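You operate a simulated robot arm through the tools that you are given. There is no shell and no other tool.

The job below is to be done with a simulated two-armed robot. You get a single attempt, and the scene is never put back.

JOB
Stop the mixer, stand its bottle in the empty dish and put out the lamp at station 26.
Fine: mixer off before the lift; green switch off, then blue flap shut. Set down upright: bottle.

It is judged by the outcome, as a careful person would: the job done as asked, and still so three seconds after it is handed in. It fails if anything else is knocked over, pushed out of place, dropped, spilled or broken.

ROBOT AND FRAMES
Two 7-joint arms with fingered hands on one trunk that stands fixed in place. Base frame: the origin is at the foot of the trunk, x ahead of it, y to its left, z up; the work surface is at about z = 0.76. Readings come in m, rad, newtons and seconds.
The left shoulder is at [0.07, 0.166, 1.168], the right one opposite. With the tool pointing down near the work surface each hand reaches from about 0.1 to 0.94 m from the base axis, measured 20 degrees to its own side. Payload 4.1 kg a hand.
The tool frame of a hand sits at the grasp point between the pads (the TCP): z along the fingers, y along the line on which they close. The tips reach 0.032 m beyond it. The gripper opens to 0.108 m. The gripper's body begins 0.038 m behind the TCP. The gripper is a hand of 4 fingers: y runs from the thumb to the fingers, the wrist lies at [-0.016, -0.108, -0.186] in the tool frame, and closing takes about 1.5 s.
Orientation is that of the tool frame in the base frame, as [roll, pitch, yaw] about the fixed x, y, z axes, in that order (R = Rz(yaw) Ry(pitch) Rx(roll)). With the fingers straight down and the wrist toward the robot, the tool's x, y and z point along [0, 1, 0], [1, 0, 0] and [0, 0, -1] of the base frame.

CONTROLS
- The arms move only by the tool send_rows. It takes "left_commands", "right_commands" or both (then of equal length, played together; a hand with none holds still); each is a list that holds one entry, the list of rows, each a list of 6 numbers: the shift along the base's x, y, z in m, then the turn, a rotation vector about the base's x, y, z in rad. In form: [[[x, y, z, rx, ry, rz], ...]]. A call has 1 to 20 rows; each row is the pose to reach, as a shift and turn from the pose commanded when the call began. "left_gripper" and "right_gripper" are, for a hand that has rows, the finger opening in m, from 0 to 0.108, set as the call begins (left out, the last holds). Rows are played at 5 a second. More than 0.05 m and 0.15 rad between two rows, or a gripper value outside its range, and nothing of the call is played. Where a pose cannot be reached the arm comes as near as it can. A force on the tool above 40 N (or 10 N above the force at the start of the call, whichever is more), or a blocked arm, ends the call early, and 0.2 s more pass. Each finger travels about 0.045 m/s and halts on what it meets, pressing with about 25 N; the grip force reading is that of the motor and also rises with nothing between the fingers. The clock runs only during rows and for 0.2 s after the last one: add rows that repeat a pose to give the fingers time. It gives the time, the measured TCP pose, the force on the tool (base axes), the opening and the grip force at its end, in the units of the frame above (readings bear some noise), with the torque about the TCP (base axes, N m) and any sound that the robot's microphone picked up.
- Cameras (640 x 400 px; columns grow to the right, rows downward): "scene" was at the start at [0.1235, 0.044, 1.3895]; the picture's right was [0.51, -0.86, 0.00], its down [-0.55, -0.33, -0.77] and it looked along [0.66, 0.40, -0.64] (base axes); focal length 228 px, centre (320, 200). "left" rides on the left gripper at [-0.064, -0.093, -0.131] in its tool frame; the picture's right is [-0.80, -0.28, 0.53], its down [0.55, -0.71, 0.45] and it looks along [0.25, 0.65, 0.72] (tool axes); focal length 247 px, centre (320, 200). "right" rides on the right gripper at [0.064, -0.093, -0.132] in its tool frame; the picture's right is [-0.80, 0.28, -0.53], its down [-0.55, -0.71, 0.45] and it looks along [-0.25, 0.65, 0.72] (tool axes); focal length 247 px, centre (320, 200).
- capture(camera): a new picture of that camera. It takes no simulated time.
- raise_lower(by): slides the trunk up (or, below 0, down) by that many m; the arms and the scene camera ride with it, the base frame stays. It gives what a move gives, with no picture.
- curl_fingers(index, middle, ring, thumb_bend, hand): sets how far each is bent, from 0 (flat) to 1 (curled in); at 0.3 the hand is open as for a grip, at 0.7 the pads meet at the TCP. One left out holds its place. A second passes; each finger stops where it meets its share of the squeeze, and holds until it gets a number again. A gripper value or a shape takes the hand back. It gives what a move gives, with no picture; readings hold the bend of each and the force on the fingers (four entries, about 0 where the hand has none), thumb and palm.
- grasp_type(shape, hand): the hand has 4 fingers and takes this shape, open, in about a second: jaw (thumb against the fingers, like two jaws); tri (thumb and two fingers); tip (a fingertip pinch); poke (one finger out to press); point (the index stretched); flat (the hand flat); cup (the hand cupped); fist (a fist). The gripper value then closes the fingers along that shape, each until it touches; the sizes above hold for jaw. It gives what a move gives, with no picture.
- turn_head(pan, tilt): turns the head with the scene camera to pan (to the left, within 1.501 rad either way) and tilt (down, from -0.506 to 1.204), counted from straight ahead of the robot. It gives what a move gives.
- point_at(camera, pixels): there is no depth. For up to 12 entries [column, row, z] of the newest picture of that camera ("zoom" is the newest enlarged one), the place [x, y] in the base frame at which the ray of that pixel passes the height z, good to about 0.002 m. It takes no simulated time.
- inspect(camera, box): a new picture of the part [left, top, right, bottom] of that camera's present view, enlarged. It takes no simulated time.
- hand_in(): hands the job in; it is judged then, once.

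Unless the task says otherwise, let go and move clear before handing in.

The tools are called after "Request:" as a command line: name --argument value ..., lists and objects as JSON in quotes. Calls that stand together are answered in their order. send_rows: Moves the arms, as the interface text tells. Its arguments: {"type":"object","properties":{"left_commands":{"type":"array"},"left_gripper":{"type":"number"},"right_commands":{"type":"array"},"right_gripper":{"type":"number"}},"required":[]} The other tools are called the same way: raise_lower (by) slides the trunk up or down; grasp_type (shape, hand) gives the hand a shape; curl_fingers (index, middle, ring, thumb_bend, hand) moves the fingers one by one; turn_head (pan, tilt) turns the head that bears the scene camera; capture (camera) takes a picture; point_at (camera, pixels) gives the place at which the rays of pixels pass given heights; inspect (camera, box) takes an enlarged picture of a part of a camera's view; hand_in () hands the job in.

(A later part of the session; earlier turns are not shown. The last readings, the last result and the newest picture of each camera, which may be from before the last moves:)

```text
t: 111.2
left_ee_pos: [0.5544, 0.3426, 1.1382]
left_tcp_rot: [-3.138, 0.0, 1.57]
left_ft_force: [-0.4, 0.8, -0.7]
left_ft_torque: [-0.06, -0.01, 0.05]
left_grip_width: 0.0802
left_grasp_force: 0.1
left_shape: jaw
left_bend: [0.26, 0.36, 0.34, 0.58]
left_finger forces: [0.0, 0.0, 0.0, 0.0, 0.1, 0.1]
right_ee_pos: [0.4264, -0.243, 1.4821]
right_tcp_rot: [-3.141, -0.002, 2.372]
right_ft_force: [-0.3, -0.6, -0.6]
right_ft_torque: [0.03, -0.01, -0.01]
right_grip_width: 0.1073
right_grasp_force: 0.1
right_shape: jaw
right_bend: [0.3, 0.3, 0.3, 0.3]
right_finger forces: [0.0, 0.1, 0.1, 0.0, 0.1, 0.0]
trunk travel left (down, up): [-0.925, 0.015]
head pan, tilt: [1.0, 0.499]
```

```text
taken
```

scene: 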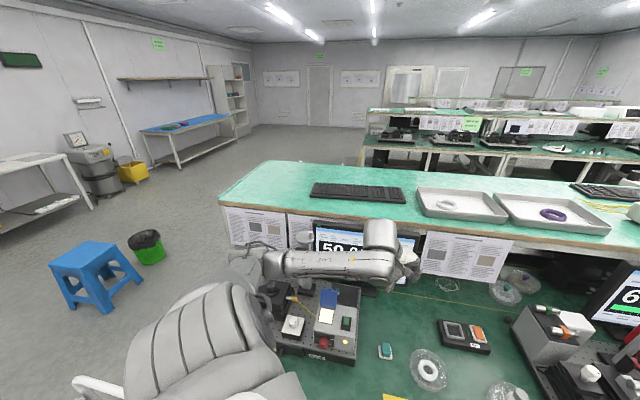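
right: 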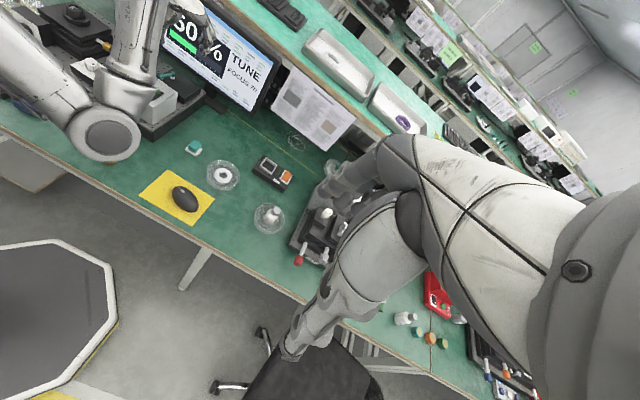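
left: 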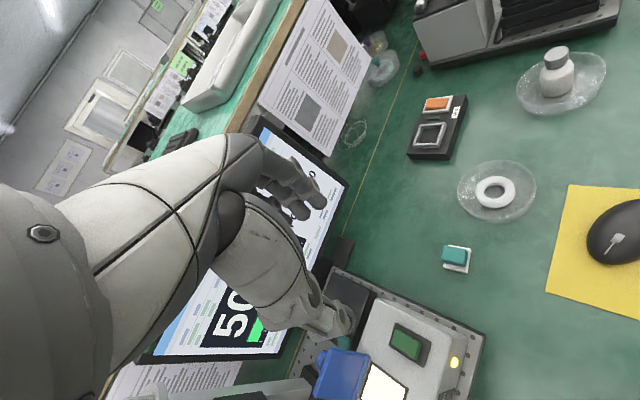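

The elbow is out left, well clear. I'll form the poking finger (index only) and move to just above the lamp box for a close look.

Request:
grasp_type --hand "left" --shape "poke"

Request:
curl_fingers --hand "left" --middle 1.0

Request:
send_rows --left_commands '[[[-0.025, 0.01, -0.01, 0, 0, 0], [-0.05, 0.02, -0.02, 0, 0, 0], [-0.075, 0.03, -0.03, 0, 0, 0], [-0.1, 0.04, -0.04, 0, 0, 0], [-0.12, 0.05, -0.06, 0, 0, 0], [-0.13, 0.06, -0.08, 0, 0, 0], [-0.13, 0.06, -0.08, 0, 0, 0]]]'

Request:
capture --camera "left"

Request:
capture --camera "scene"

Request:
capture --camera "right"

```text
t: 112.2
left_ee_pos: [0.5533, 0.3415, 1.1387]
left_tcp_rot: [-3.14, -0.001, 1.571]
left_ft_force: [0.1, -0.2, 0.7]
left_ft_torque: [0.0, -0.01, 0.0]
left_grip_width: 0.0001
left_grasp_force: 0.1
left_shape: poke
left_bend: [0.7, 0.7, 0.99, 1.0]
left_finger forces: [0.0, 0.1, 0.1, 0.1, 0.1, 0.0]
right_ee_pos: [0.4251, -0.2416, 1.4829]
right_tcp_rot: [-3.141, 0.0, 2.372]
right_ft_force: [-0.1, 1.4, 1.1]
right_ft_torque: [0.01, 0.02, -0.02]
right_grip_width: 0.1077
right_grasp_force: 0.0
right_shape: jaw
right_bend: [0.3, 0.3, 0.3, 0.3]
right_finger forces: [0.0, 0.0, 0.0, 0.0, 0.1, 0.0]
trunk travel left (down, up): [-0.925, 0.015]
head pan, tilt: [1.0, 0.499]
```

```text
t: 113.2
left_ee_pos: [0.5536, 0.3429, 1.1378]
left_tcp_rot: [-3.137, -0.001, 1.568]
left_ft_force: [0.0, 0.4, -0.8]
left_ft_torque: [0.01, 0.02, 0.01]
left_grip_width: 0.0337
left_grasp_force: 0.0
left_shape: fingers
left_bend: [0.7, 0.84, 0.99, 1.0]
left_finger forces: [0.1, 0.0, 0.1, 0.0, 0.0, 0.0]
right_ee_pos: [0.4259, -0.2421, 1.4816]
right_tcp_rot: [3.141, 0.001, 2.372]
right_ft_force: [-0.2, 0.0, -0.6]
right_ft_torque: [-0.03, 0.0, 0.03]
right_grip_width: 0.1078
right_grasp_force: 0.0
right_shape: jaw
right_bend: [0.3, 0.3, 0.3, 0.3]
right_finger forces: [0.1, 0.0, 0.0, 0.0, 0.1, 0.1]
trunk travel left (down, up): [-0.925, 0.015]
head pan, tilt: [1.0, 0.499]
```

```text
t: 114.8
left_ee_pos: [0.4248, 0.4035, 1.0592]
left_tcp_rot: [-3.138, 0.0, 1.569]
left_ft_force: [-0.5, 0.1, 0.5]
left_ft_torque: [0.03, -0.02, -0.02]
left_grip_width: 0.0335
left_grasp_force: 0.1
left_shape: fingers
left_bend: [0.7, 0.84, 0.99, 1.0]
left_finger forces: [0.0, 0.0, 0.0, 0.0, 0.1, 0.0]
right_ee_pos: [0.4265, -0.2418, 1.4829]
right_tcp_rot: [3.141, 0.0, 2.373]
right_ft_force: [0.0, -0.3, -0.3]
right_ft_torque: [-0.01, 0.01, -0.01]
right_grip_width: 0.1079
right_grasp_force: 0.1
right_shape: jaw
right_bend: [0.3, 0.3, 0.3, 0.3]
right_finger forces: [0.0, 0.0, 0.0, 0.1, 0.0, 0.1]
trunk travel left (down, up): [-0.925, 0.015]
head pan, tilt: [1.0, 0.499]
```

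```text
taken
```

left: 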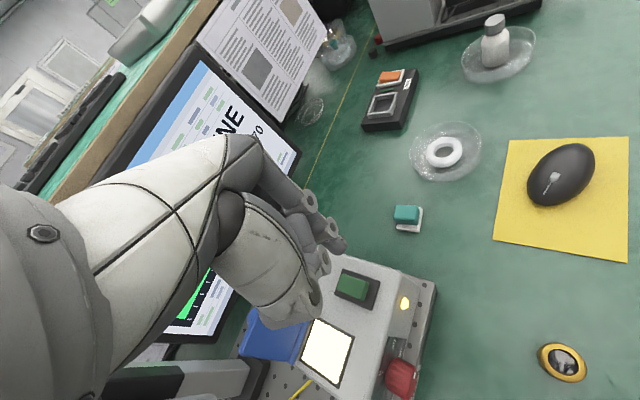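

```text
taken
```

scene: 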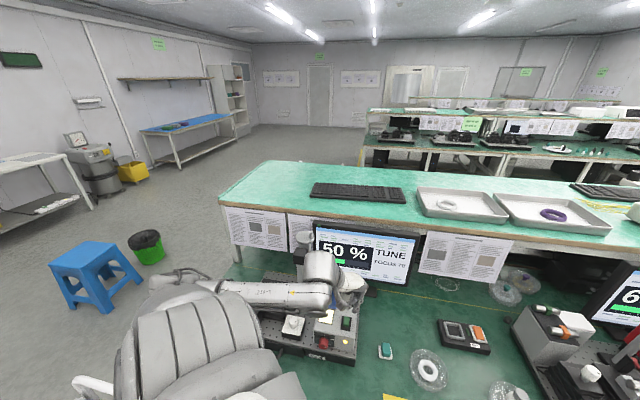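

```text
taken
```

right: 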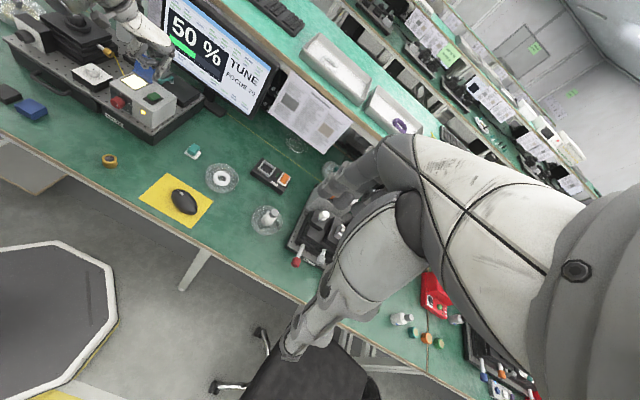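

The hand is above the lamp box with clear reach. I'll zoom in on the green rocker and flap.

Request:
inspect --camera "left" --box '[320, 255, 400, 320]'

Request:
inspect --camera "left" --box '[220, 260, 440, 400]'

Request:
inspect --camera "scene" --box '[260, 270, 380, 370]'

Request:
inspect --camera "right" --box '[90, 40, 210, 130]'

```text
6.15 times, centred on (360, 288) of left
```

zoom: 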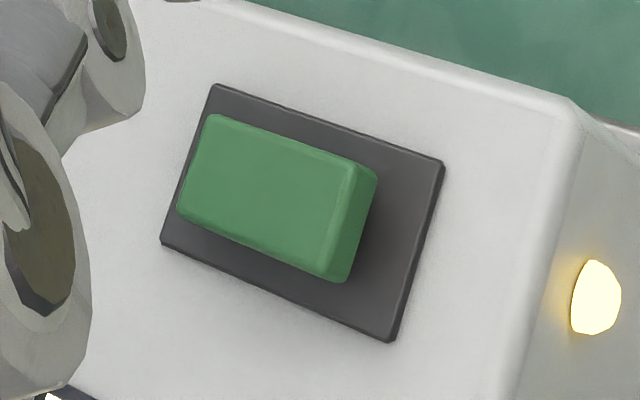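

```text
2.86 times, centred on (330, 330) of left
```

zoom: 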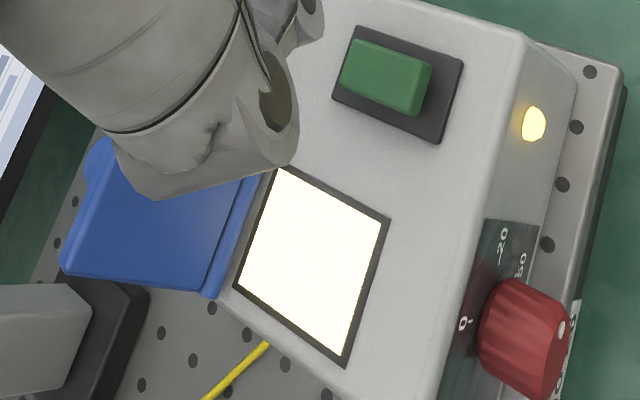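

```text
4.00 times, centred on (320, 320) of scene
```

zoom: 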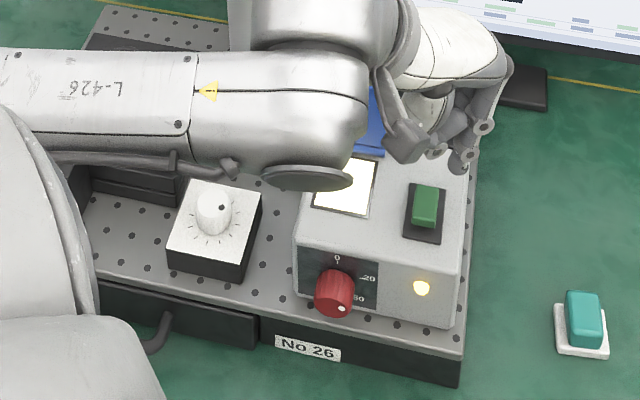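

```text
4.44 times, centred on (150, 85) of right
```

zoom: 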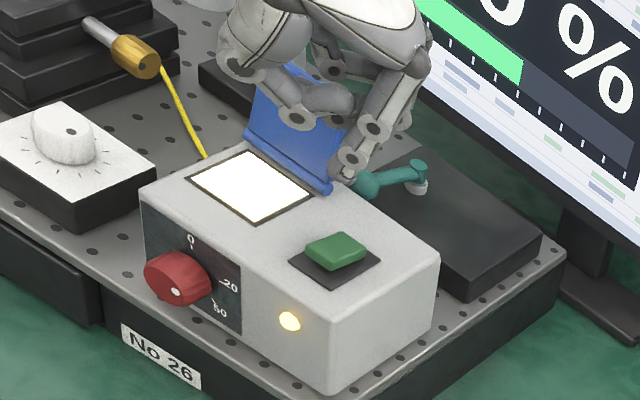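

I'll triangulate the raised near edge of the green rocker from left (363,291), scene (346,325) and right (150,98).

Request:
point_at --camera "left" --pixels '[[363, 290.8, 0.92], [363, 290.8, 0.95], [339.2, 282.3, 0.93], [357.3, 289.3, 0.922], [341, 249, 1.02], [341, 249, 1.05]]'

Request:
point_at --camera "scene" --pixels '[[346.25, 325.25, 0.92], [346.25, 325.25, 0.95]]'

Request:
point_at --camera "right" --pixels '[[149.6, 97.7, 0.92], [149.6, 97.7, 0.95]]'

```text
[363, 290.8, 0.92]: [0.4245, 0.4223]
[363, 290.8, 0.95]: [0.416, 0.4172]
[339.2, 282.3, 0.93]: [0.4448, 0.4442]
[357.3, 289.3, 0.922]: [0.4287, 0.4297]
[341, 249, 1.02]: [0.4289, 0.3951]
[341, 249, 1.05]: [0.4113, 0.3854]
```

```text
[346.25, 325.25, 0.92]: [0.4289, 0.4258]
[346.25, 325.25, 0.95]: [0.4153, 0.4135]
```

```text
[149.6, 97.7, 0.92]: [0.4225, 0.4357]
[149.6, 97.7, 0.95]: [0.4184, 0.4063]
```

The rocker's raised near edge is at (0.420, 0.419, 0.937), so I'll press at about (0.426, 0.425). I'll move the fingertip above it with TCP at (0.4315, 0.437, 0.985).

Request:
send_rows --left_commands '[[[0.003, 0.017, 0, 0, 0, 0], [0.007, 0.034, 0, 0, 0, 0], [0.007, 0.034, -0.03, 0, 0, 0], [0.007, 0.034, -0.06, 0, 0, 0], [0.007, 0.034, -0.075, 0, 0, 0], [0.007, 0.034, -0.075, 0, 0, 0]]]'

Request:
inspect --camera "left" --box '[270, 190, 430, 340]'

Request:
inspect --camera "right" --box '[110, 60, 190, 130]'

Request:
inspect --camera "scene" --box '[300, 280, 380, 350]'

```text
t: 116.2
left_ee_pos: [0.4323, 0.4388, 0.9841]
left_tcp_rot: [-3.138, 0.0, 1.569]
left_ft_force: [-0.4, -1.2, -0.2]
left_ft_torque: [-0.01, 0.01, -0.02]
left_grip_width: 0.0335
left_grasp_force: 0.0
left_shape: fingers
left_bend: [0.7, 0.84, 0.99, 1.0]
left_finger forces: [0.0, 0.0, 0.0, 0.0, 0.0, 0.0]
right_ee_pos: [0.4253, -0.2419, 1.4831]
right_tcp_rot: [-3.141, -0.001, 2.373]
right_ft_force: [0.0, 0.0, 0.2]
right_ft_torque: [0.04, -0.01, -0.01]
right_grip_width: 0.1075
right_grasp_force: 0.0
right_shape: jaw
right_bend: [0.3, 0.3, 0.3, 0.3]
right_finger forces: [0.1, 0.1, 0.0, 0.0, 0.1, 0.1]
trunk travel left (down, up): [-0.925, 0.015]
head pan, tilt: [1.0, 0.499]
```

```text
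2.67 times, centred on (350, 265) of left
```

zoom: 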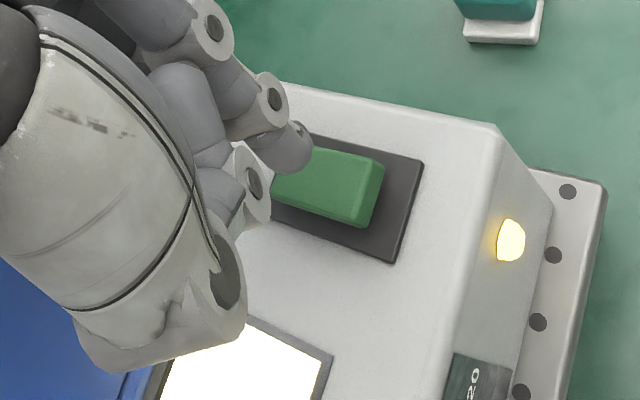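

```text
5.71 times, centred on (150, 95) of right
```

zoom: 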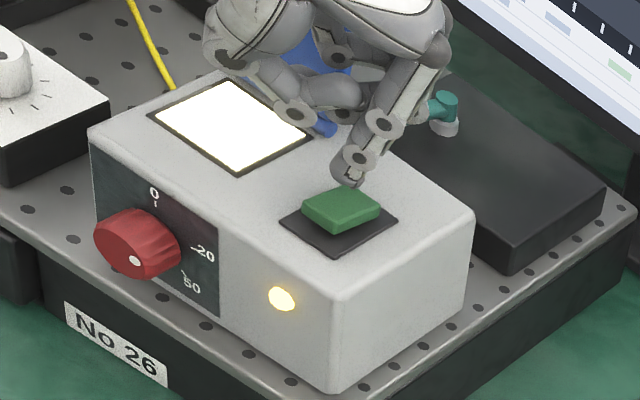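

```text
5.71 times, centred on (340, 315) of scene
```

zoom: 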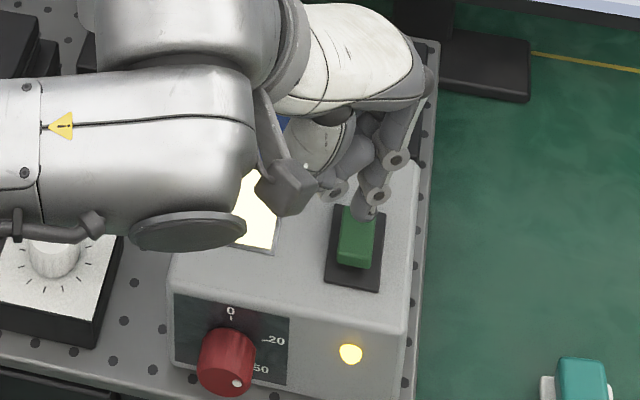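

The fingertip is about 15 mm above the rocker but roughly over its middle. I'll shift (-0.0075, -0.007) toward the raised near end and press down gently.

Request:
send_rows --left_commands '[[[-0.0075, -0.007, 0, 0, 0, 0], [-0.0075, -0.007, -0.006, 0, 0, 0], [-0.0075, -0.007, -0.011, 0, 0, 0], [-0.0075, -0.007, -0.015, 0, 0, 0], [-0.0075, -0.007, -0.018, 0, 0, 0], [-0.0075, -0.007, -0.02, 0, 0, 0], [-0.0075, -0.007, -0.02, 0, 0, 0]]]'

Request:
inspect --camera "left" --box '[270, 190, 430, 340]'

Request:
inspect --camera "right" --box '[110, 60, 190, 130]'

```text
t: 117.8
left_ee_pos: [0.4246, 0.4293, 0.965]
left_tcp_rot: [-3.141, -0.001, 1.569]
left_ft_force: [3.0, -2.0, 16.1]
left_ft_torque: [-0.13, -0.15, 0.01]
left_grip_width: 0.033
left_grasp_force: 7.3
left_shape: fingers
left_bend: [0.7, 0.84, 0.99, 1.0]
left_finger forces: [14.3, 0.1, 0.0, 0.0, 0.1, 0.1]
right_ee_pos: [0.4246, -0.2429, 1.4828]
right_tcp_rot: [3.14, -0.002, 2.371]
right_ft_force: [0.2, 0.2, 0.3]
right_ft_torque: [0.0, -0.01, -0.01]
right_grip_width: 0.1075
right_grasp_force: 0.1
right_shape: jaw
right_bend: [0.3, 0.3, 0.3, 0.3]
right_finger forces: [0.1, 0.0, 0.0, 0.0, 0.1, 0.0]
trunk travel left (down, up): [-0.925, 0.015]
head pan, tilt: [1.0, 0.499]
```

```text
2.67 times, centred on (350, 265) of left
```

zoom: 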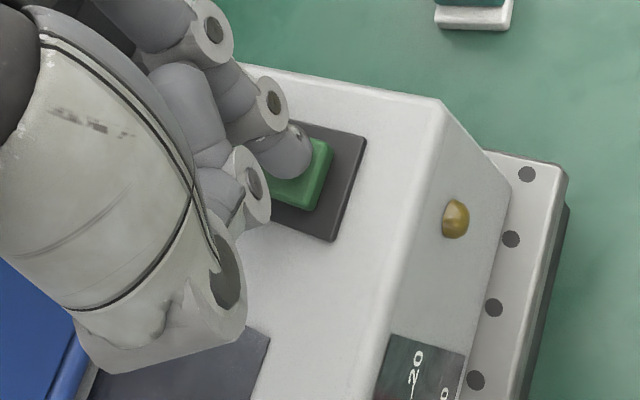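

```text
5.71 times, centred on (150, 95) of right
```

zoom: 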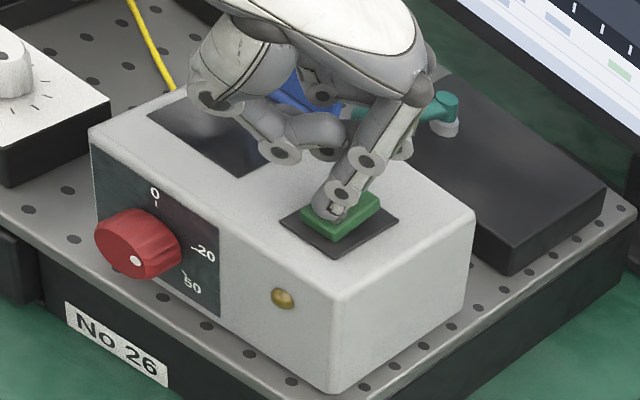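

The window and indicator have gone dark: the lamp is off. I'll lift the finger straight up.

Request:
send_rows --left_commands '[[[0, 0, 0.012, 0, 0, 0], [0, 0, 0.035, 0, 0, 0], [0, 0, 0.065, 0, 0, 0], [0, 0, 0.095, 0, 0, 0], [0, 0, 0.095, 0, 0, 0]]]'

Request:
capture --camera "left"

Request:
inspect --camera "right" --box '[90, 40, 210, 130]'

Request:
inspect --camera "scene" --box '[270, 260, 390, 360]'

```text
t: 119.0
left_ee_pos: [0.4263, 0.4311, 1.058]
left_tcp_rot: [-3.137, 0.001, 1.569]
left_ft_force: [-0.8, -0.1, 0.4]
left_ft_torque: [0.0, 0.02, 0.01]
left_grip_width: 0.0334
left_grasp_force: 0.0
left_shape: fingers
left_bend: [0.7, 0.84, 0.99, 1.0]
left_finger forces: [0.1, 0.0, 0.0, 0.0, 0.1, 0.1]
right_ee_pos: [0.4256, -0.2417, 1.4831]
right_tcp_rot: [-3.141, 0.0, 2.371]
right_ft_force: [-0.4, -0.4, 0.2]
right_ft_torque: [0.01, 0.01, 0.0]
right_grip_width: 0.1077
right_grasp_force: 0.2
right_shape: jaw
right_bend: [0.3, 0.3, 0.3, 0.3]
right_finger forces: [0.0, 0.0, 0.1, 0.0, 0.0, 0.0]
trunk travel left (down, up): [-0.925, 0.015]
head pan, tilt: [1.0, 0.499]
```

```text
taken
```

left: 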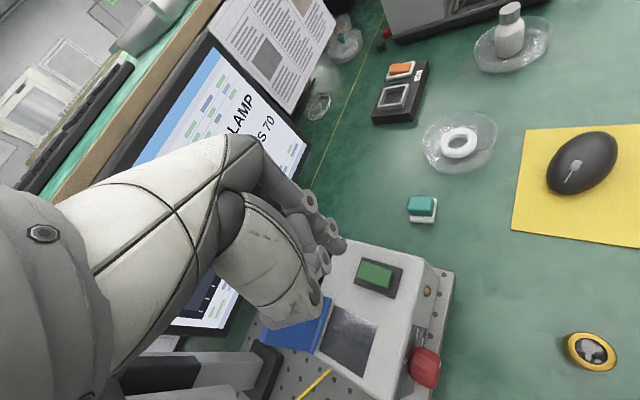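

```text
4.44 times, centred on (150, 85) of right
```

zoom: 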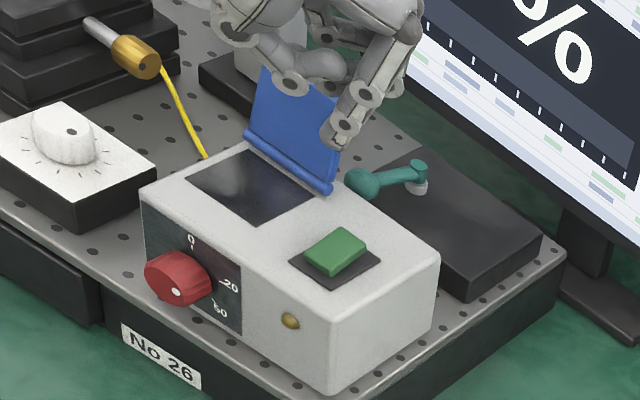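

```text
4.00 times, centred on (330, 310) of scene
```

zoom: 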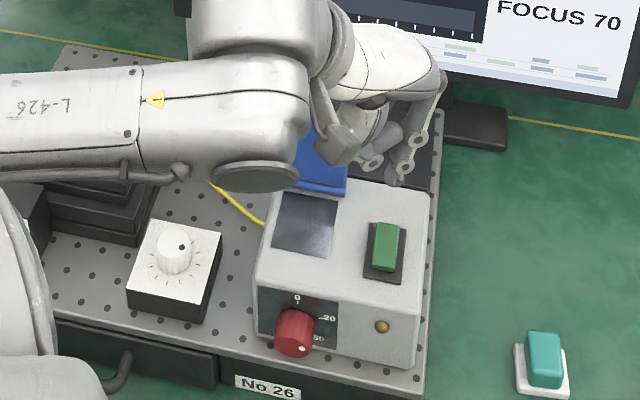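

Lamp is off (window dark, monitor at 0 %). Next the blue flap: I'll take closer looks at it and the teal piece behind it before planning the push.

Request:
inspect --camera "right" --box '[120, 45, 180, 90]'

Request:
inspect --camera "left" --box '[230, 270, 400, 400]'

Request:
inspect --camera "scene" --box '[310, 270, 370, 320]'

```text
8.89 times, centred on (150, 68) of right
```

zoom: 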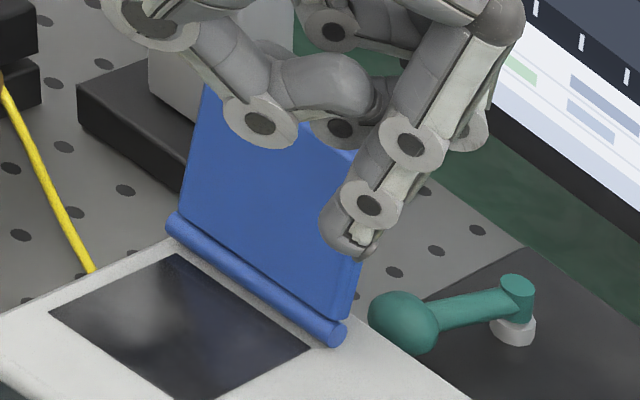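

```text
3.08 times, centred on (315, 335) of left
```

zoom: 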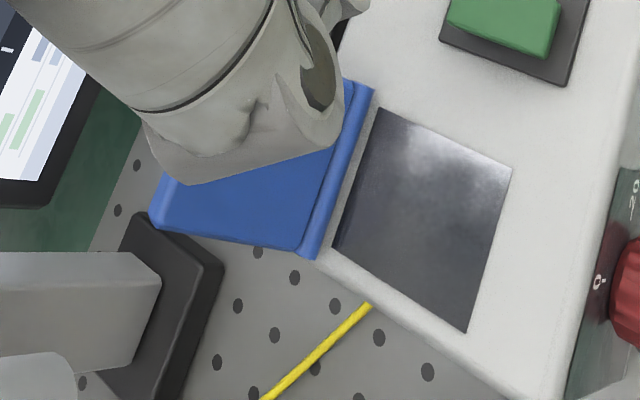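

```text
8.00 times, centred on (340, 295) of scene
```

zoom: 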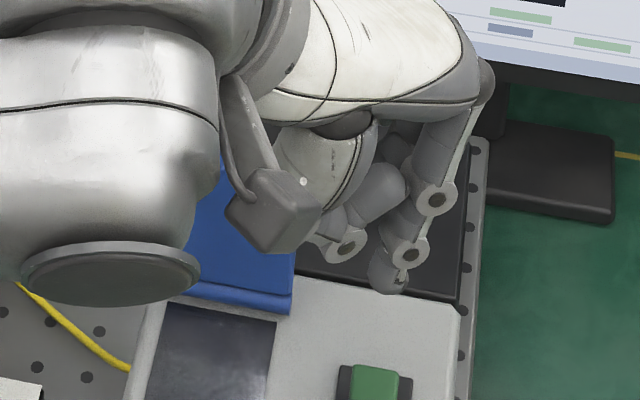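

I'll get the heights of the teal ball and the flap corners in the current views.

Request:
point_at --camera "right" --pixels '[[159, 81.5, 0.9], [159, 81.5, 0.94], [172, 78.5, 0.9], [151.5, 83, 0.925], [133.2, 70.3, 0.925], [154, 78, 0.94], [136.5, 56, 0.98]]'

Request:
capture --camera "left"

Request:
point_at --camera "left" --pixels '[[312, 352, 0.925], [331.5, 299, 0.925], [260.5, 341.5, 0.98], [260.5, 341.5, 0.94], [337.5, 304.5, 0.92], [318.5, 351, 0.92]]'

```text
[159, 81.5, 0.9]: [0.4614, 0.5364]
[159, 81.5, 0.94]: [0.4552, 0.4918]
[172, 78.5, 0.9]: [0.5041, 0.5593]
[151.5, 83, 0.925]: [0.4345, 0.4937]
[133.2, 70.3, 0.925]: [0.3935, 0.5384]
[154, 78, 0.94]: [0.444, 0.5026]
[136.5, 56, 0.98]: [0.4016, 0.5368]
```

```text
taken
```

left: 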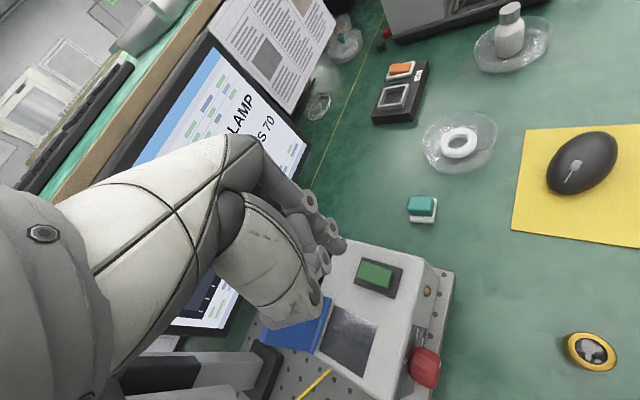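

```text
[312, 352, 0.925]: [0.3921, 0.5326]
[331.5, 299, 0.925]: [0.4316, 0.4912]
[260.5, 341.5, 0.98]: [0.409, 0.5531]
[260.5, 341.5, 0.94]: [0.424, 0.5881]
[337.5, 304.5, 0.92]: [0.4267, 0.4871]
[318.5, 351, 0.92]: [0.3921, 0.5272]
```

The hinge runs from (0.433, 0.4925) to (0.393, 0.535) at z≈0.925; the knob on the flap's back is near its centre. I need to check the microscope column's position behind for clearance.

Request:
inspect --camera "scene" --box '[220, 200, 400, 320]'

Request:
inspect --camera "right" --box '[40, 0, 220, 120]'

Request:
inspect --camera "left" --box '[60, 260, 340, 400]'

```text
3.33 times, centred on (310, 260) of scene
```

zoom: 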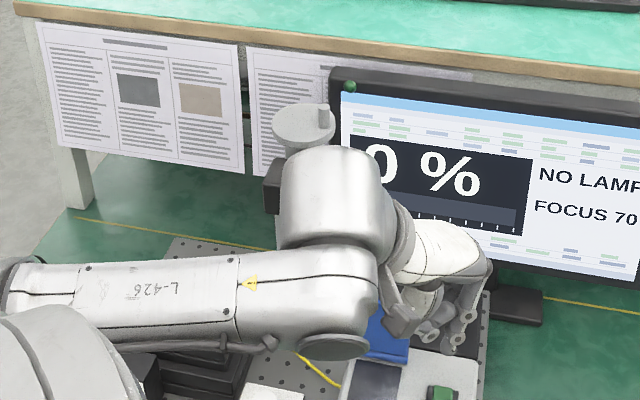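

```text
3.33 times, centred on (130, 60) of right
```

zoom: 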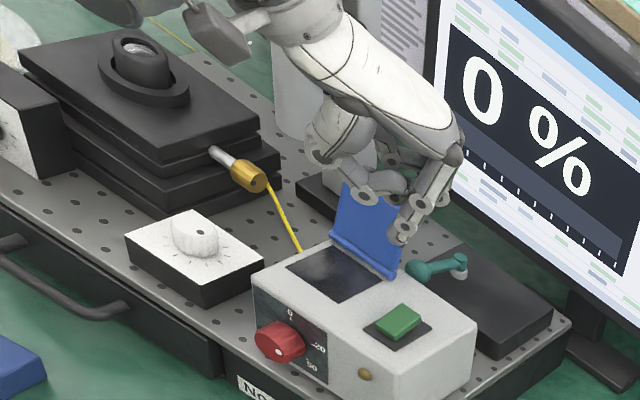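

```text
2.29 times, centred on (200, 330) of left
```

zoom: 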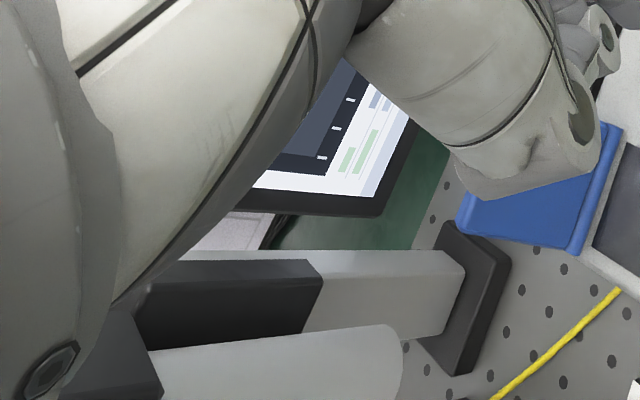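

The column and tube lie at y≥0.63, so there's room. I'll go over the flap at z=1.10 to behind it at (0.462, 0.568), then look before descending.

Request:
send_rows --left_commands '[[[0, 0, 0.025, 0, 0, 0], [0, 0, 0.045, 0, 0, 0], [0.009, 0.034, 0.045, 0, 0, 0], [0.018, 0.069, 0.045, 0, 0, 0], [0.027, 0.103, 0.045, 0, 0, 0], [0.036, 0.1375, 0.045, 0, 0, 0], [0.036, 0.1375, 0.045, 0, 0, 0]]]'

Request:
capture --camera "left"

Request:
inspect --camera "right" --box '[90, 20, 210, 100]'

Request:
inspect --camera "scene" --box '[260, 220, 400, 320]'

```text
t: 120.5
left_ee_pos: [0.461, 0.5669, 1.1047]
left_tcp_rot: [-3.138, 0.0, 1.57]
left_ft_force: [0.1, 0.2, -0.4]
left_ft_torque: [-0.02, 0.02, 0.02]
left_grip_width: 0.0332
left_grasp_force: 0.0
left_shape: fingers
left_bend: [0.7, 0.84, 0.99, 1.0]
left_finger forces: [0.1, 0.0, 0.0, 0.0, 0.1, 0.0]
right_ee_pos: [0.4252, -0.2419, 1.4827]
right_tcp_rot: [3.141, 0.001, 2.371]
right_ft_force: [-0.3, -0.1, -0.3]
right_ft_torque: [0.0, -0.03, -0.02]
right_grip_width: 0.108
right_grasp_force: 0.0
right_shape: jaw
right_bend: [0.3, 0.3, 0.3, 0.3]
right_finger forces: [0.0, 0.0, 0.0, 0.0, 0.0, 0.1]
trunk travel left (down, up): [-0.925, 0.015]
head pan, tilt: [1.0, 0.499]
```

```text
taken
```

left: 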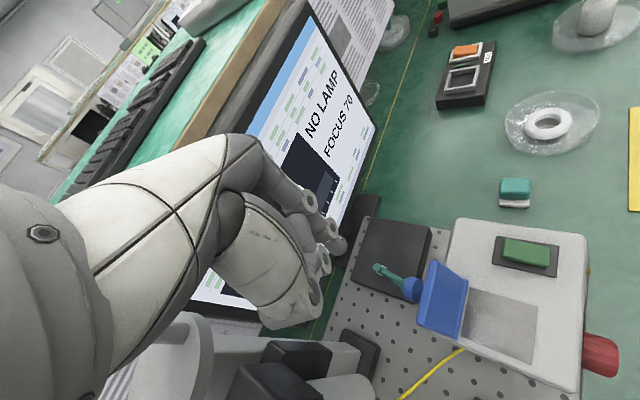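

```text
5.00 times, centred on (150, 60) of right
```

zoom: 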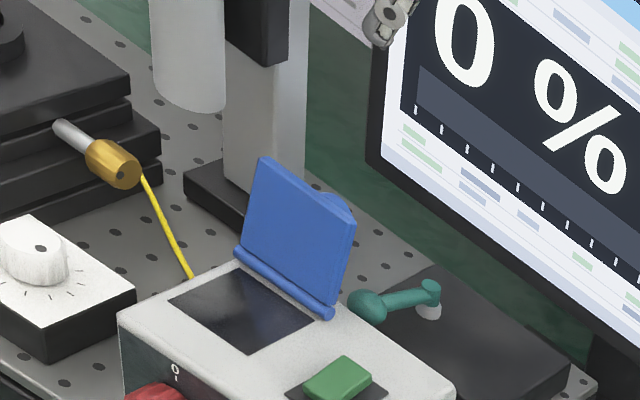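

```text
4.00 times, centred on (330, 270) of scene
```

zoom: 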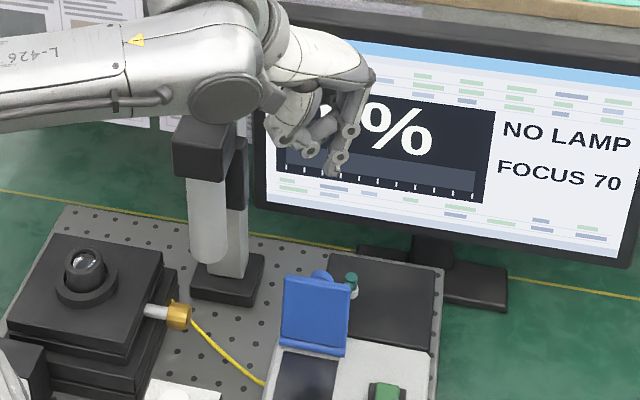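

Now the flap, its round knob on the back, and the teal lever are all visible. I'll zoom in to measure the knob and flap top.

Request:
inspect --camera "left" --box '[360, 245, 480, 345]'

Request:
inspect --camera "right" --box '[130, 45, 180, 85]'

Request:
inspect --camera "scene" --box '[310, 280, 360, 320]'

```text
4.00 times, centred on (420, 295) of left
```

zoom: 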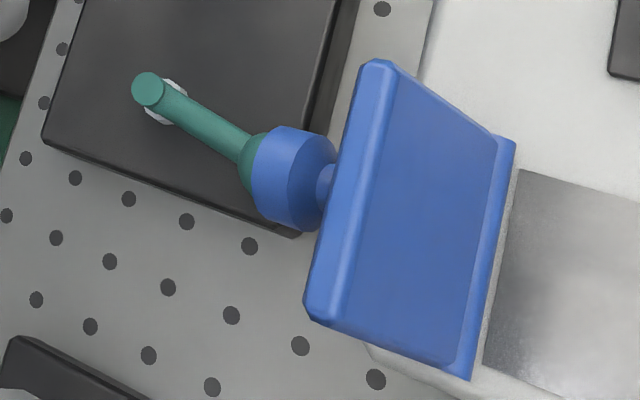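

```text
10.00 times, centred on (155, 65) of right
```

zoom: 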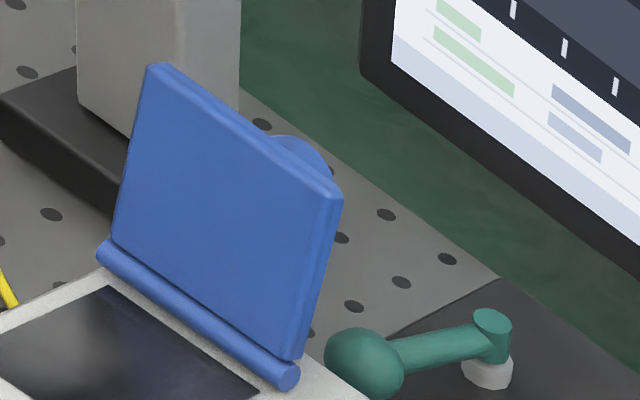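

```text
10.00 times, centred on (335, 300) of scene
```

zoom: 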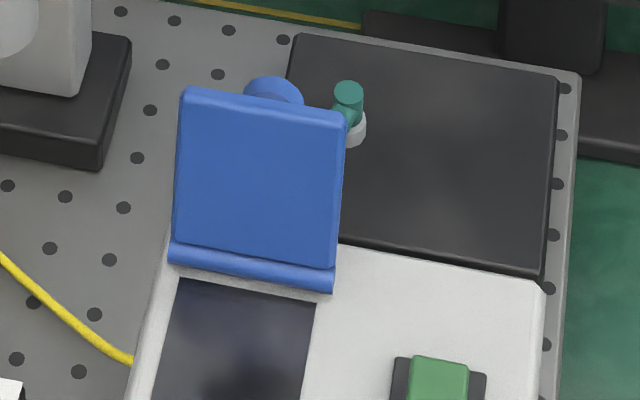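

I'll triangulate the knob and the flap's top edge.

Request:
capture --camera "scene"

Request:
capture --camera "right"

Request:
point_at --camera "left" --pixels '[[412, 289.5, 0.94], [412, 289.5, 0.98], [434, 260, 0.98], [417, 324, 0.98], [467.5, 280, 0.925], [457, 339.5, 0.925], [405.5, 289, 0.96]]'

Request:
point_at --camera "scene" --pixels '[[330.3, 288, 0.96], [330.3, 288, 1.0], [321.3, 289, 0.98], [337.5, 291.2, 0.98], [321.3, 289, 1.0], [337.5, 291.2, 1.0]]'

Request:
point_at --camera "right" --pixels '[[154.5, 59, 0.96], [154.5, 59, 1.0], [138.5, 52, 0.98], [157, 64.3, 0.98], [138.5, 52, 1.0], [157, 64.3, 1.0]]'

```text
taken
```

scene: 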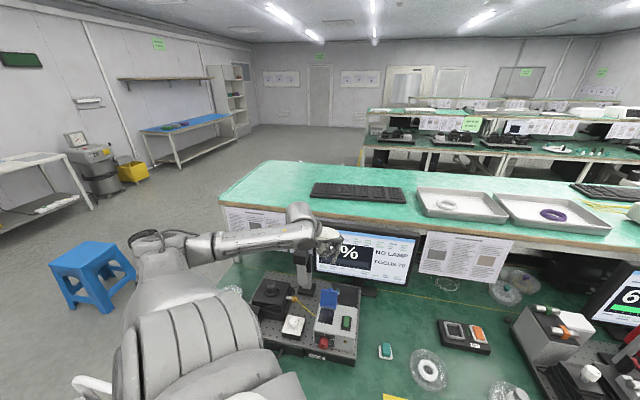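

```text
taken
```

right: 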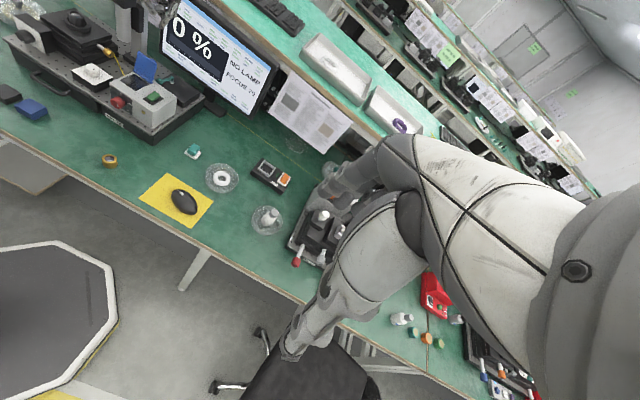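

```text
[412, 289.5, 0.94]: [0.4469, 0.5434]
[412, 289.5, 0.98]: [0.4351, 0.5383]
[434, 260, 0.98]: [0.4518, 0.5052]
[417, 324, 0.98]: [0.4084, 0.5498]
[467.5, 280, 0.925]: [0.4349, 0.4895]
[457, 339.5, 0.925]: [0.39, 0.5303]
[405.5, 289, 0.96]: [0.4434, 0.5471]
```

```text
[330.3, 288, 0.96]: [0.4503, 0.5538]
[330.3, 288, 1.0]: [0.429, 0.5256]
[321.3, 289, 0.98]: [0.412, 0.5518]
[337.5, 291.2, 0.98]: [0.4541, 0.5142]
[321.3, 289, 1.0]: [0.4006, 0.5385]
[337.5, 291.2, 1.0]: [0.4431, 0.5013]
```

```text
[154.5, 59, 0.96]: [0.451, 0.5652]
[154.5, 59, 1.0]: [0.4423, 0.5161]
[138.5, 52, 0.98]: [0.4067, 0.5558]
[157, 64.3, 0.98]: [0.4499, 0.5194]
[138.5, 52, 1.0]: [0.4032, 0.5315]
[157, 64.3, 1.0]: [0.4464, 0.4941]
```

The knob's outer face is ~0.047 m behind the hinge line at z≈0.963, flap top ≈0.987. I'll lower the fingertip behind it: TCP to (0.465, 0.570, 0.990).

Request:
send_rows --left_commands '[[[0.004, 0.0035, -0.03, 0, 0, 0], [0.004, 0.0035, -0.06, 0, 0, 0], [0.004, 0.0035, -0.09, 0, 0, 0], [0.004, 0.0035, -0.106, 0, 0, 0], [0.004, 0.0035, -0.115, 0, 0, 0], [0.004, 0.0035, -0.115, 0, 0, 0]]]'

Request:
inspect --camera "left" --box '[260, 190, 440, 340]'

Request:
inspect --camera "right" --box '[110, 30, 190, 90]'

Request:
inspect --camera "scene" --box '[280, 240, 380, 320]'

```text
t: 122.0
left_ee_pos: [0.4647, 0.5708, 0.9874]
left_tcp_rot: [-3.138, 0.0, 1.569]
left_ft_force: [-0.6, 0.5, -0.2]
left_ft_torque: [0.05, -0.01, -0.01]
left_grip_width: 0.0334
left_grasp_force: 0.0
left_shape: fingers
left_bend: [0.7, 0.84, 0.99, 1.0]
left_finger forces: [0.0, 0.0, 0.0, 0.0, 0.0, 0.0]
right_ee_pos: [0.4255, -0.2425, 1.4836]
right_tcp_rot: [-3.141, 0.0, 2.371]
right_ft_force: [0.1, 0.0, 0.0]
right_ft_torque: [0.01, -0.02, -0.02]
right_grip_width: 0.1077
right_grasp_force: 0.0
right_shape: jaw
right_bend: [0.3, 0.3, 0.3, 0.3]
right_finger forces: [0.1, 0.0, 0.0, 0.1, 0.0, 0.1]
trunk travel left (down, up): [-0.925, 0.015]
head pan, tilt: [1.0, 0.499]
```

```text
2.67 times, centred on (350, 265) of left
```

zoom: 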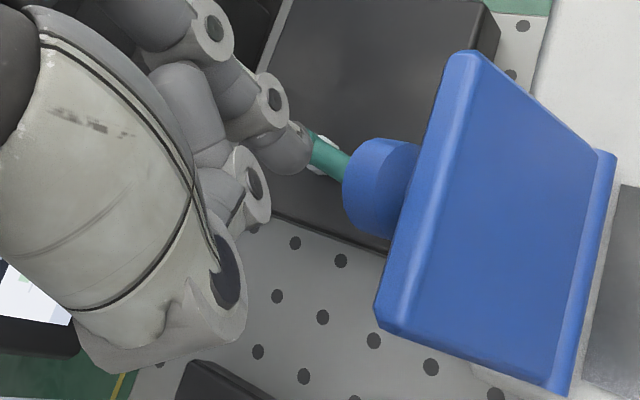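

```text
6.67 times, centred on (150, 60) of right
```

zoom: 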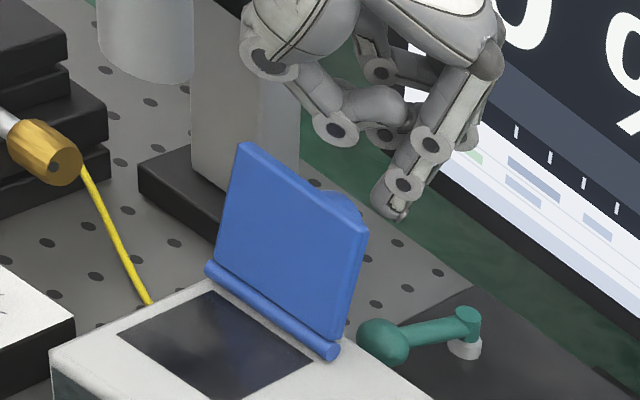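

```text
5.00 times, centred on (330, 280) of scene
```

zoom: 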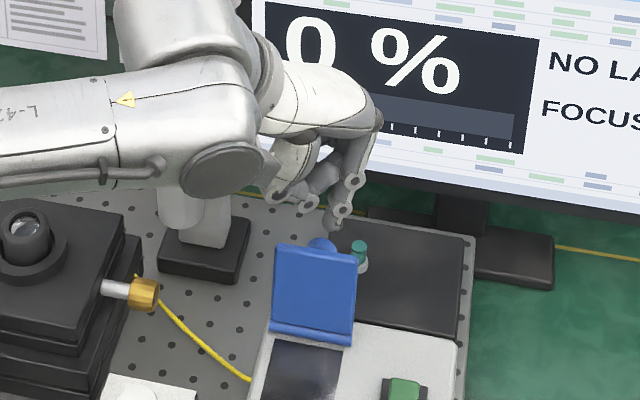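

The fingertip is behind the knob and level with it. I'll push toward the front in direction (-0.707, -0.707), first 3.5 cm, and check.

Request:
send_rows --left_commands '[[[-0.005, -0.005, 0, 0, 0, 0], [-0.01, -0.01, 0, 0, 0, 0], [-0.015, -0.015, 0, 0, 0, 0], [-0.02, -0.02, 0, 0, 0, 0], [-0.025, -0.025, 0, 0, 0, 0], [-0.025, -0.025, 0, 0, 0, 0]]]'

Request:
inspect --camera "left" --box '[260, 190, 440, 340]'

Request:
inspect --camera "right" --box '[110, 30, 190, 90]'

```text
t: 123.3
left_ee_pos: [0.4399, 0.5484, 0.9892]
left_tcp_rot: [-3.138, -0.001, 1.569]
left_ft_force: [0.3, 0.6, 0.5]
left_ft_torque: [0.02, -0.02, 0.02]
left_grip_width: 0.0336
left_grasp_force: 0.2
left_shape: fingers
left_bend: [0.7, 0.84, 0.99, 1.0]
left_finger forces: [0.4, 0.0, 0.0, 0.0, 0.1, 0.0]
right_ee_pos: [0.4261, -0.242, 1.483]
right_tcp_rot: [3.14, -0.001, 2.372]
right_ft_force: [0.0, -0.4, -0.9]
right_ft_torque: [0.0, 0.02, 0.01]
right_grip_width: 0.1077
right_grasp_force: 0.0
right_shape: jaw
right_bend: [0.3, 0.3, 0.3, 0.3]
right_finger forces: [0.1, 0.1, 0.0, 0.0, 0.0, 0.0]
trunk travel left (down, up): [-0.925, 0.015]
head pan, tilt: [1.0, 0.499]
```

```text
2.67 times, centred on (350, 265) of left
```

zoom: 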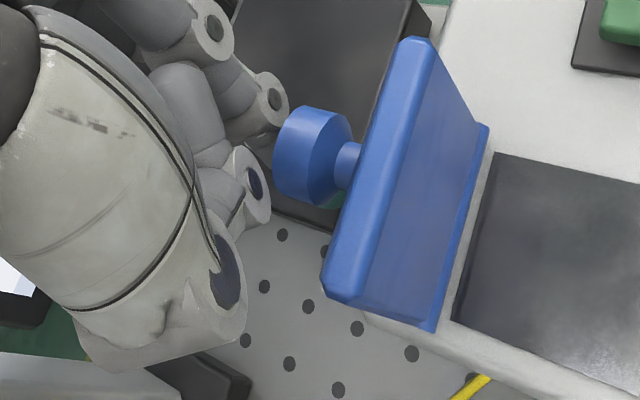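

```text
6.67 times, centred on (150, 60) of right
```

zoom: 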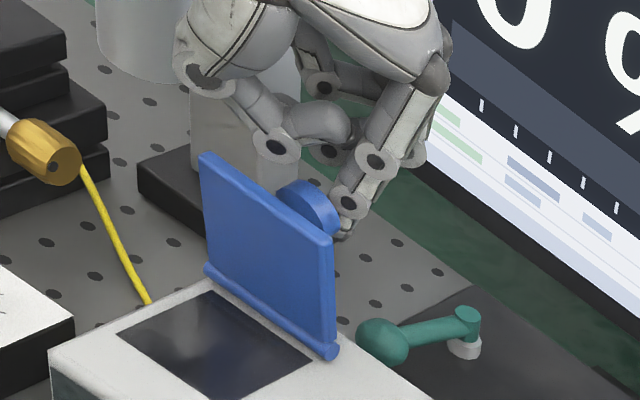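

The flap is rotating forward with the push, now near vertical. I'll continue another 3 cm.

Request:
send_rows --left_commands '[[[-0.005, -0.005, 0, 0, 0, 0], [-0.01, -0.01, 0, 0, 0, 0], [-0.015, -0.015, 0, 0, 0, 0], [-0.02, -0.02, 0, 0, 0, 0], [-0.02, -0.02, 0, 0, 0, 0]]]'

Request:
inspect --camera "left" --box '[260, 190, 440, 340]'

Request:
inspect --camera "right" --box '[110, 30, 190, 90]'

```text
t: 124.5
left_ee_pos: [0.4201, 0.5246, 0.989]
left_tcp_rot: [-3.136, -0.001, 1.57]
left_ft_force: [0.8, -0.2, -0.1]
left_ft_torque: [0.0, -0.03, 0.06]
left_grip_width: 0.0336
left_grasp_force: 0.1
left_shape: fingers
left_bend: [0.7, 0.84, 0.99, 1.0]
left_finger forces: [0.0, 0.1, 0.0, 0.0, 0.1, 0.1]
right_ee_pos: [0.4262, -0.2417, 1.4842]
right_tcp_rot: [3.141, 0.001, 2.372]
right_ft_force: [-0.5, -0.1, -0.8]
right_ft_torque: [0.0, 0.0, -0.01]
right_grip_width: 0.1078
right_grasp_force: 0.0
right_shape: jaw
right_bend: [0.3, 0.3, 0.3, 0.3]
right_finger forces: [0.0, 0.0, 0.1, 0.0, 0.0, 0.1]
trunk travel left (down, up): [-0.925, 0.015]
head pan, tilt: [1.0, 0.499]
```

```text
2.67 times, centred on (350, 265) of left
```

zoom: 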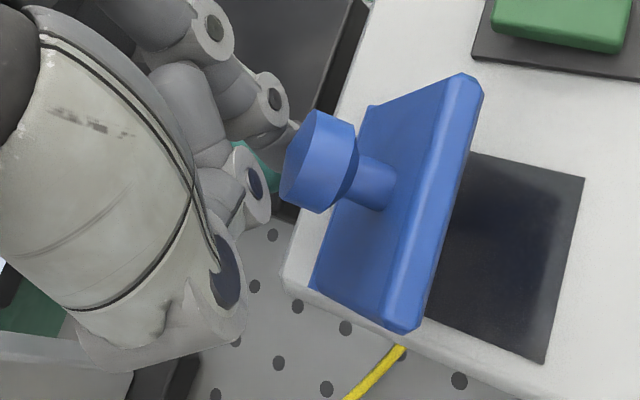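

```text
6.67 times, centred on (150, 60) of right
```

zoom: 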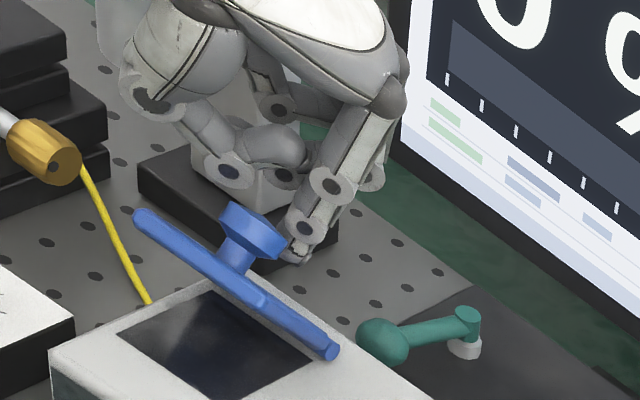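

The flap is past vertical, leaning forward about half way. I'll keep pushing forward another 2.5 cm.

Request:
send_rows --left_commands '[[[-0.005, -0.005, 0, 0, 0, 0], [-0.01, -0.01, 0, 0, 0, 0], [-0.015, -0.015, 0, 0, 0, 0], [-0.02, -0.02, 0, 0, 0, 0], [-0.02, -0.02, 0, 0, 0, 0]]]'

Request:
inspect --camera "left" --box '[260, 190, 440, 340]'

Request:
inspect --camera "right" --box '[110, 30, 190, 90]'

```text
t: 125.8
left_ee_pos: [0.4001, 0.5054, 0.9862]
left_tcp_rot: [-3.137, 0.001, 1.569]
left_ft_force: [-0.4, -0.2, -0.4]
left_ft_torque: [0.05, 0.01, -0.02]
left_grip_width: 0.0334
left_grasp_force: 0.1
left_shape: fingers
left_bend: [0.7, 0.84, 0.99, 1.0]
left_finger forces: [0.0, 0.0, 0.1, 0.0, 0.0, 0.0]
right_ee_pos: [0.4259, -0.2413, 1.4825]
right_tcp_rot: [3.141, 0.001, 2.371]
right_ft_force: [0.7, 0.0, 0.3]
right_ft_torque: [0.01, -0.02, 0.02]
right_grip_width: 0.1078
right_grasp_force: 0.1
right_shape: jaw
right_bend: [0.3, 0.3, 0.3, 0.3]
right_finger forces: [0.1, 0.1, 0.1, 0.0, 0.1, 0.1]
trunk travel left (down, up): [-0.925, 0.015]
head pan, tilt: [1.0, 0.499]
```

```text
2.67 times, centred on (350, 265) of left
```

zoom: 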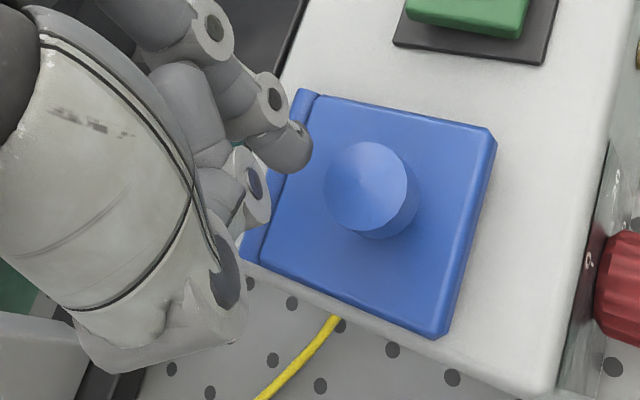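

```text
6.67 times, centred on (150, 60) of right
```

zoom: 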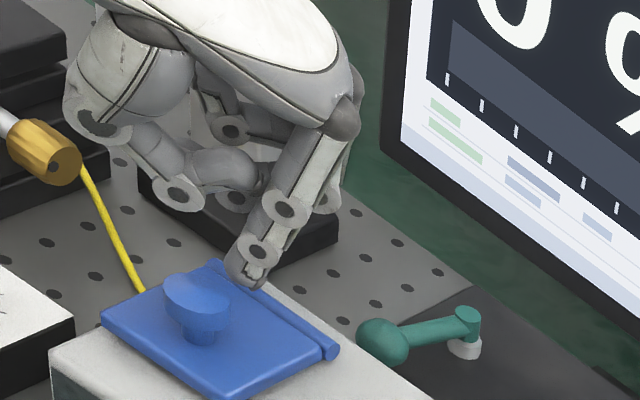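

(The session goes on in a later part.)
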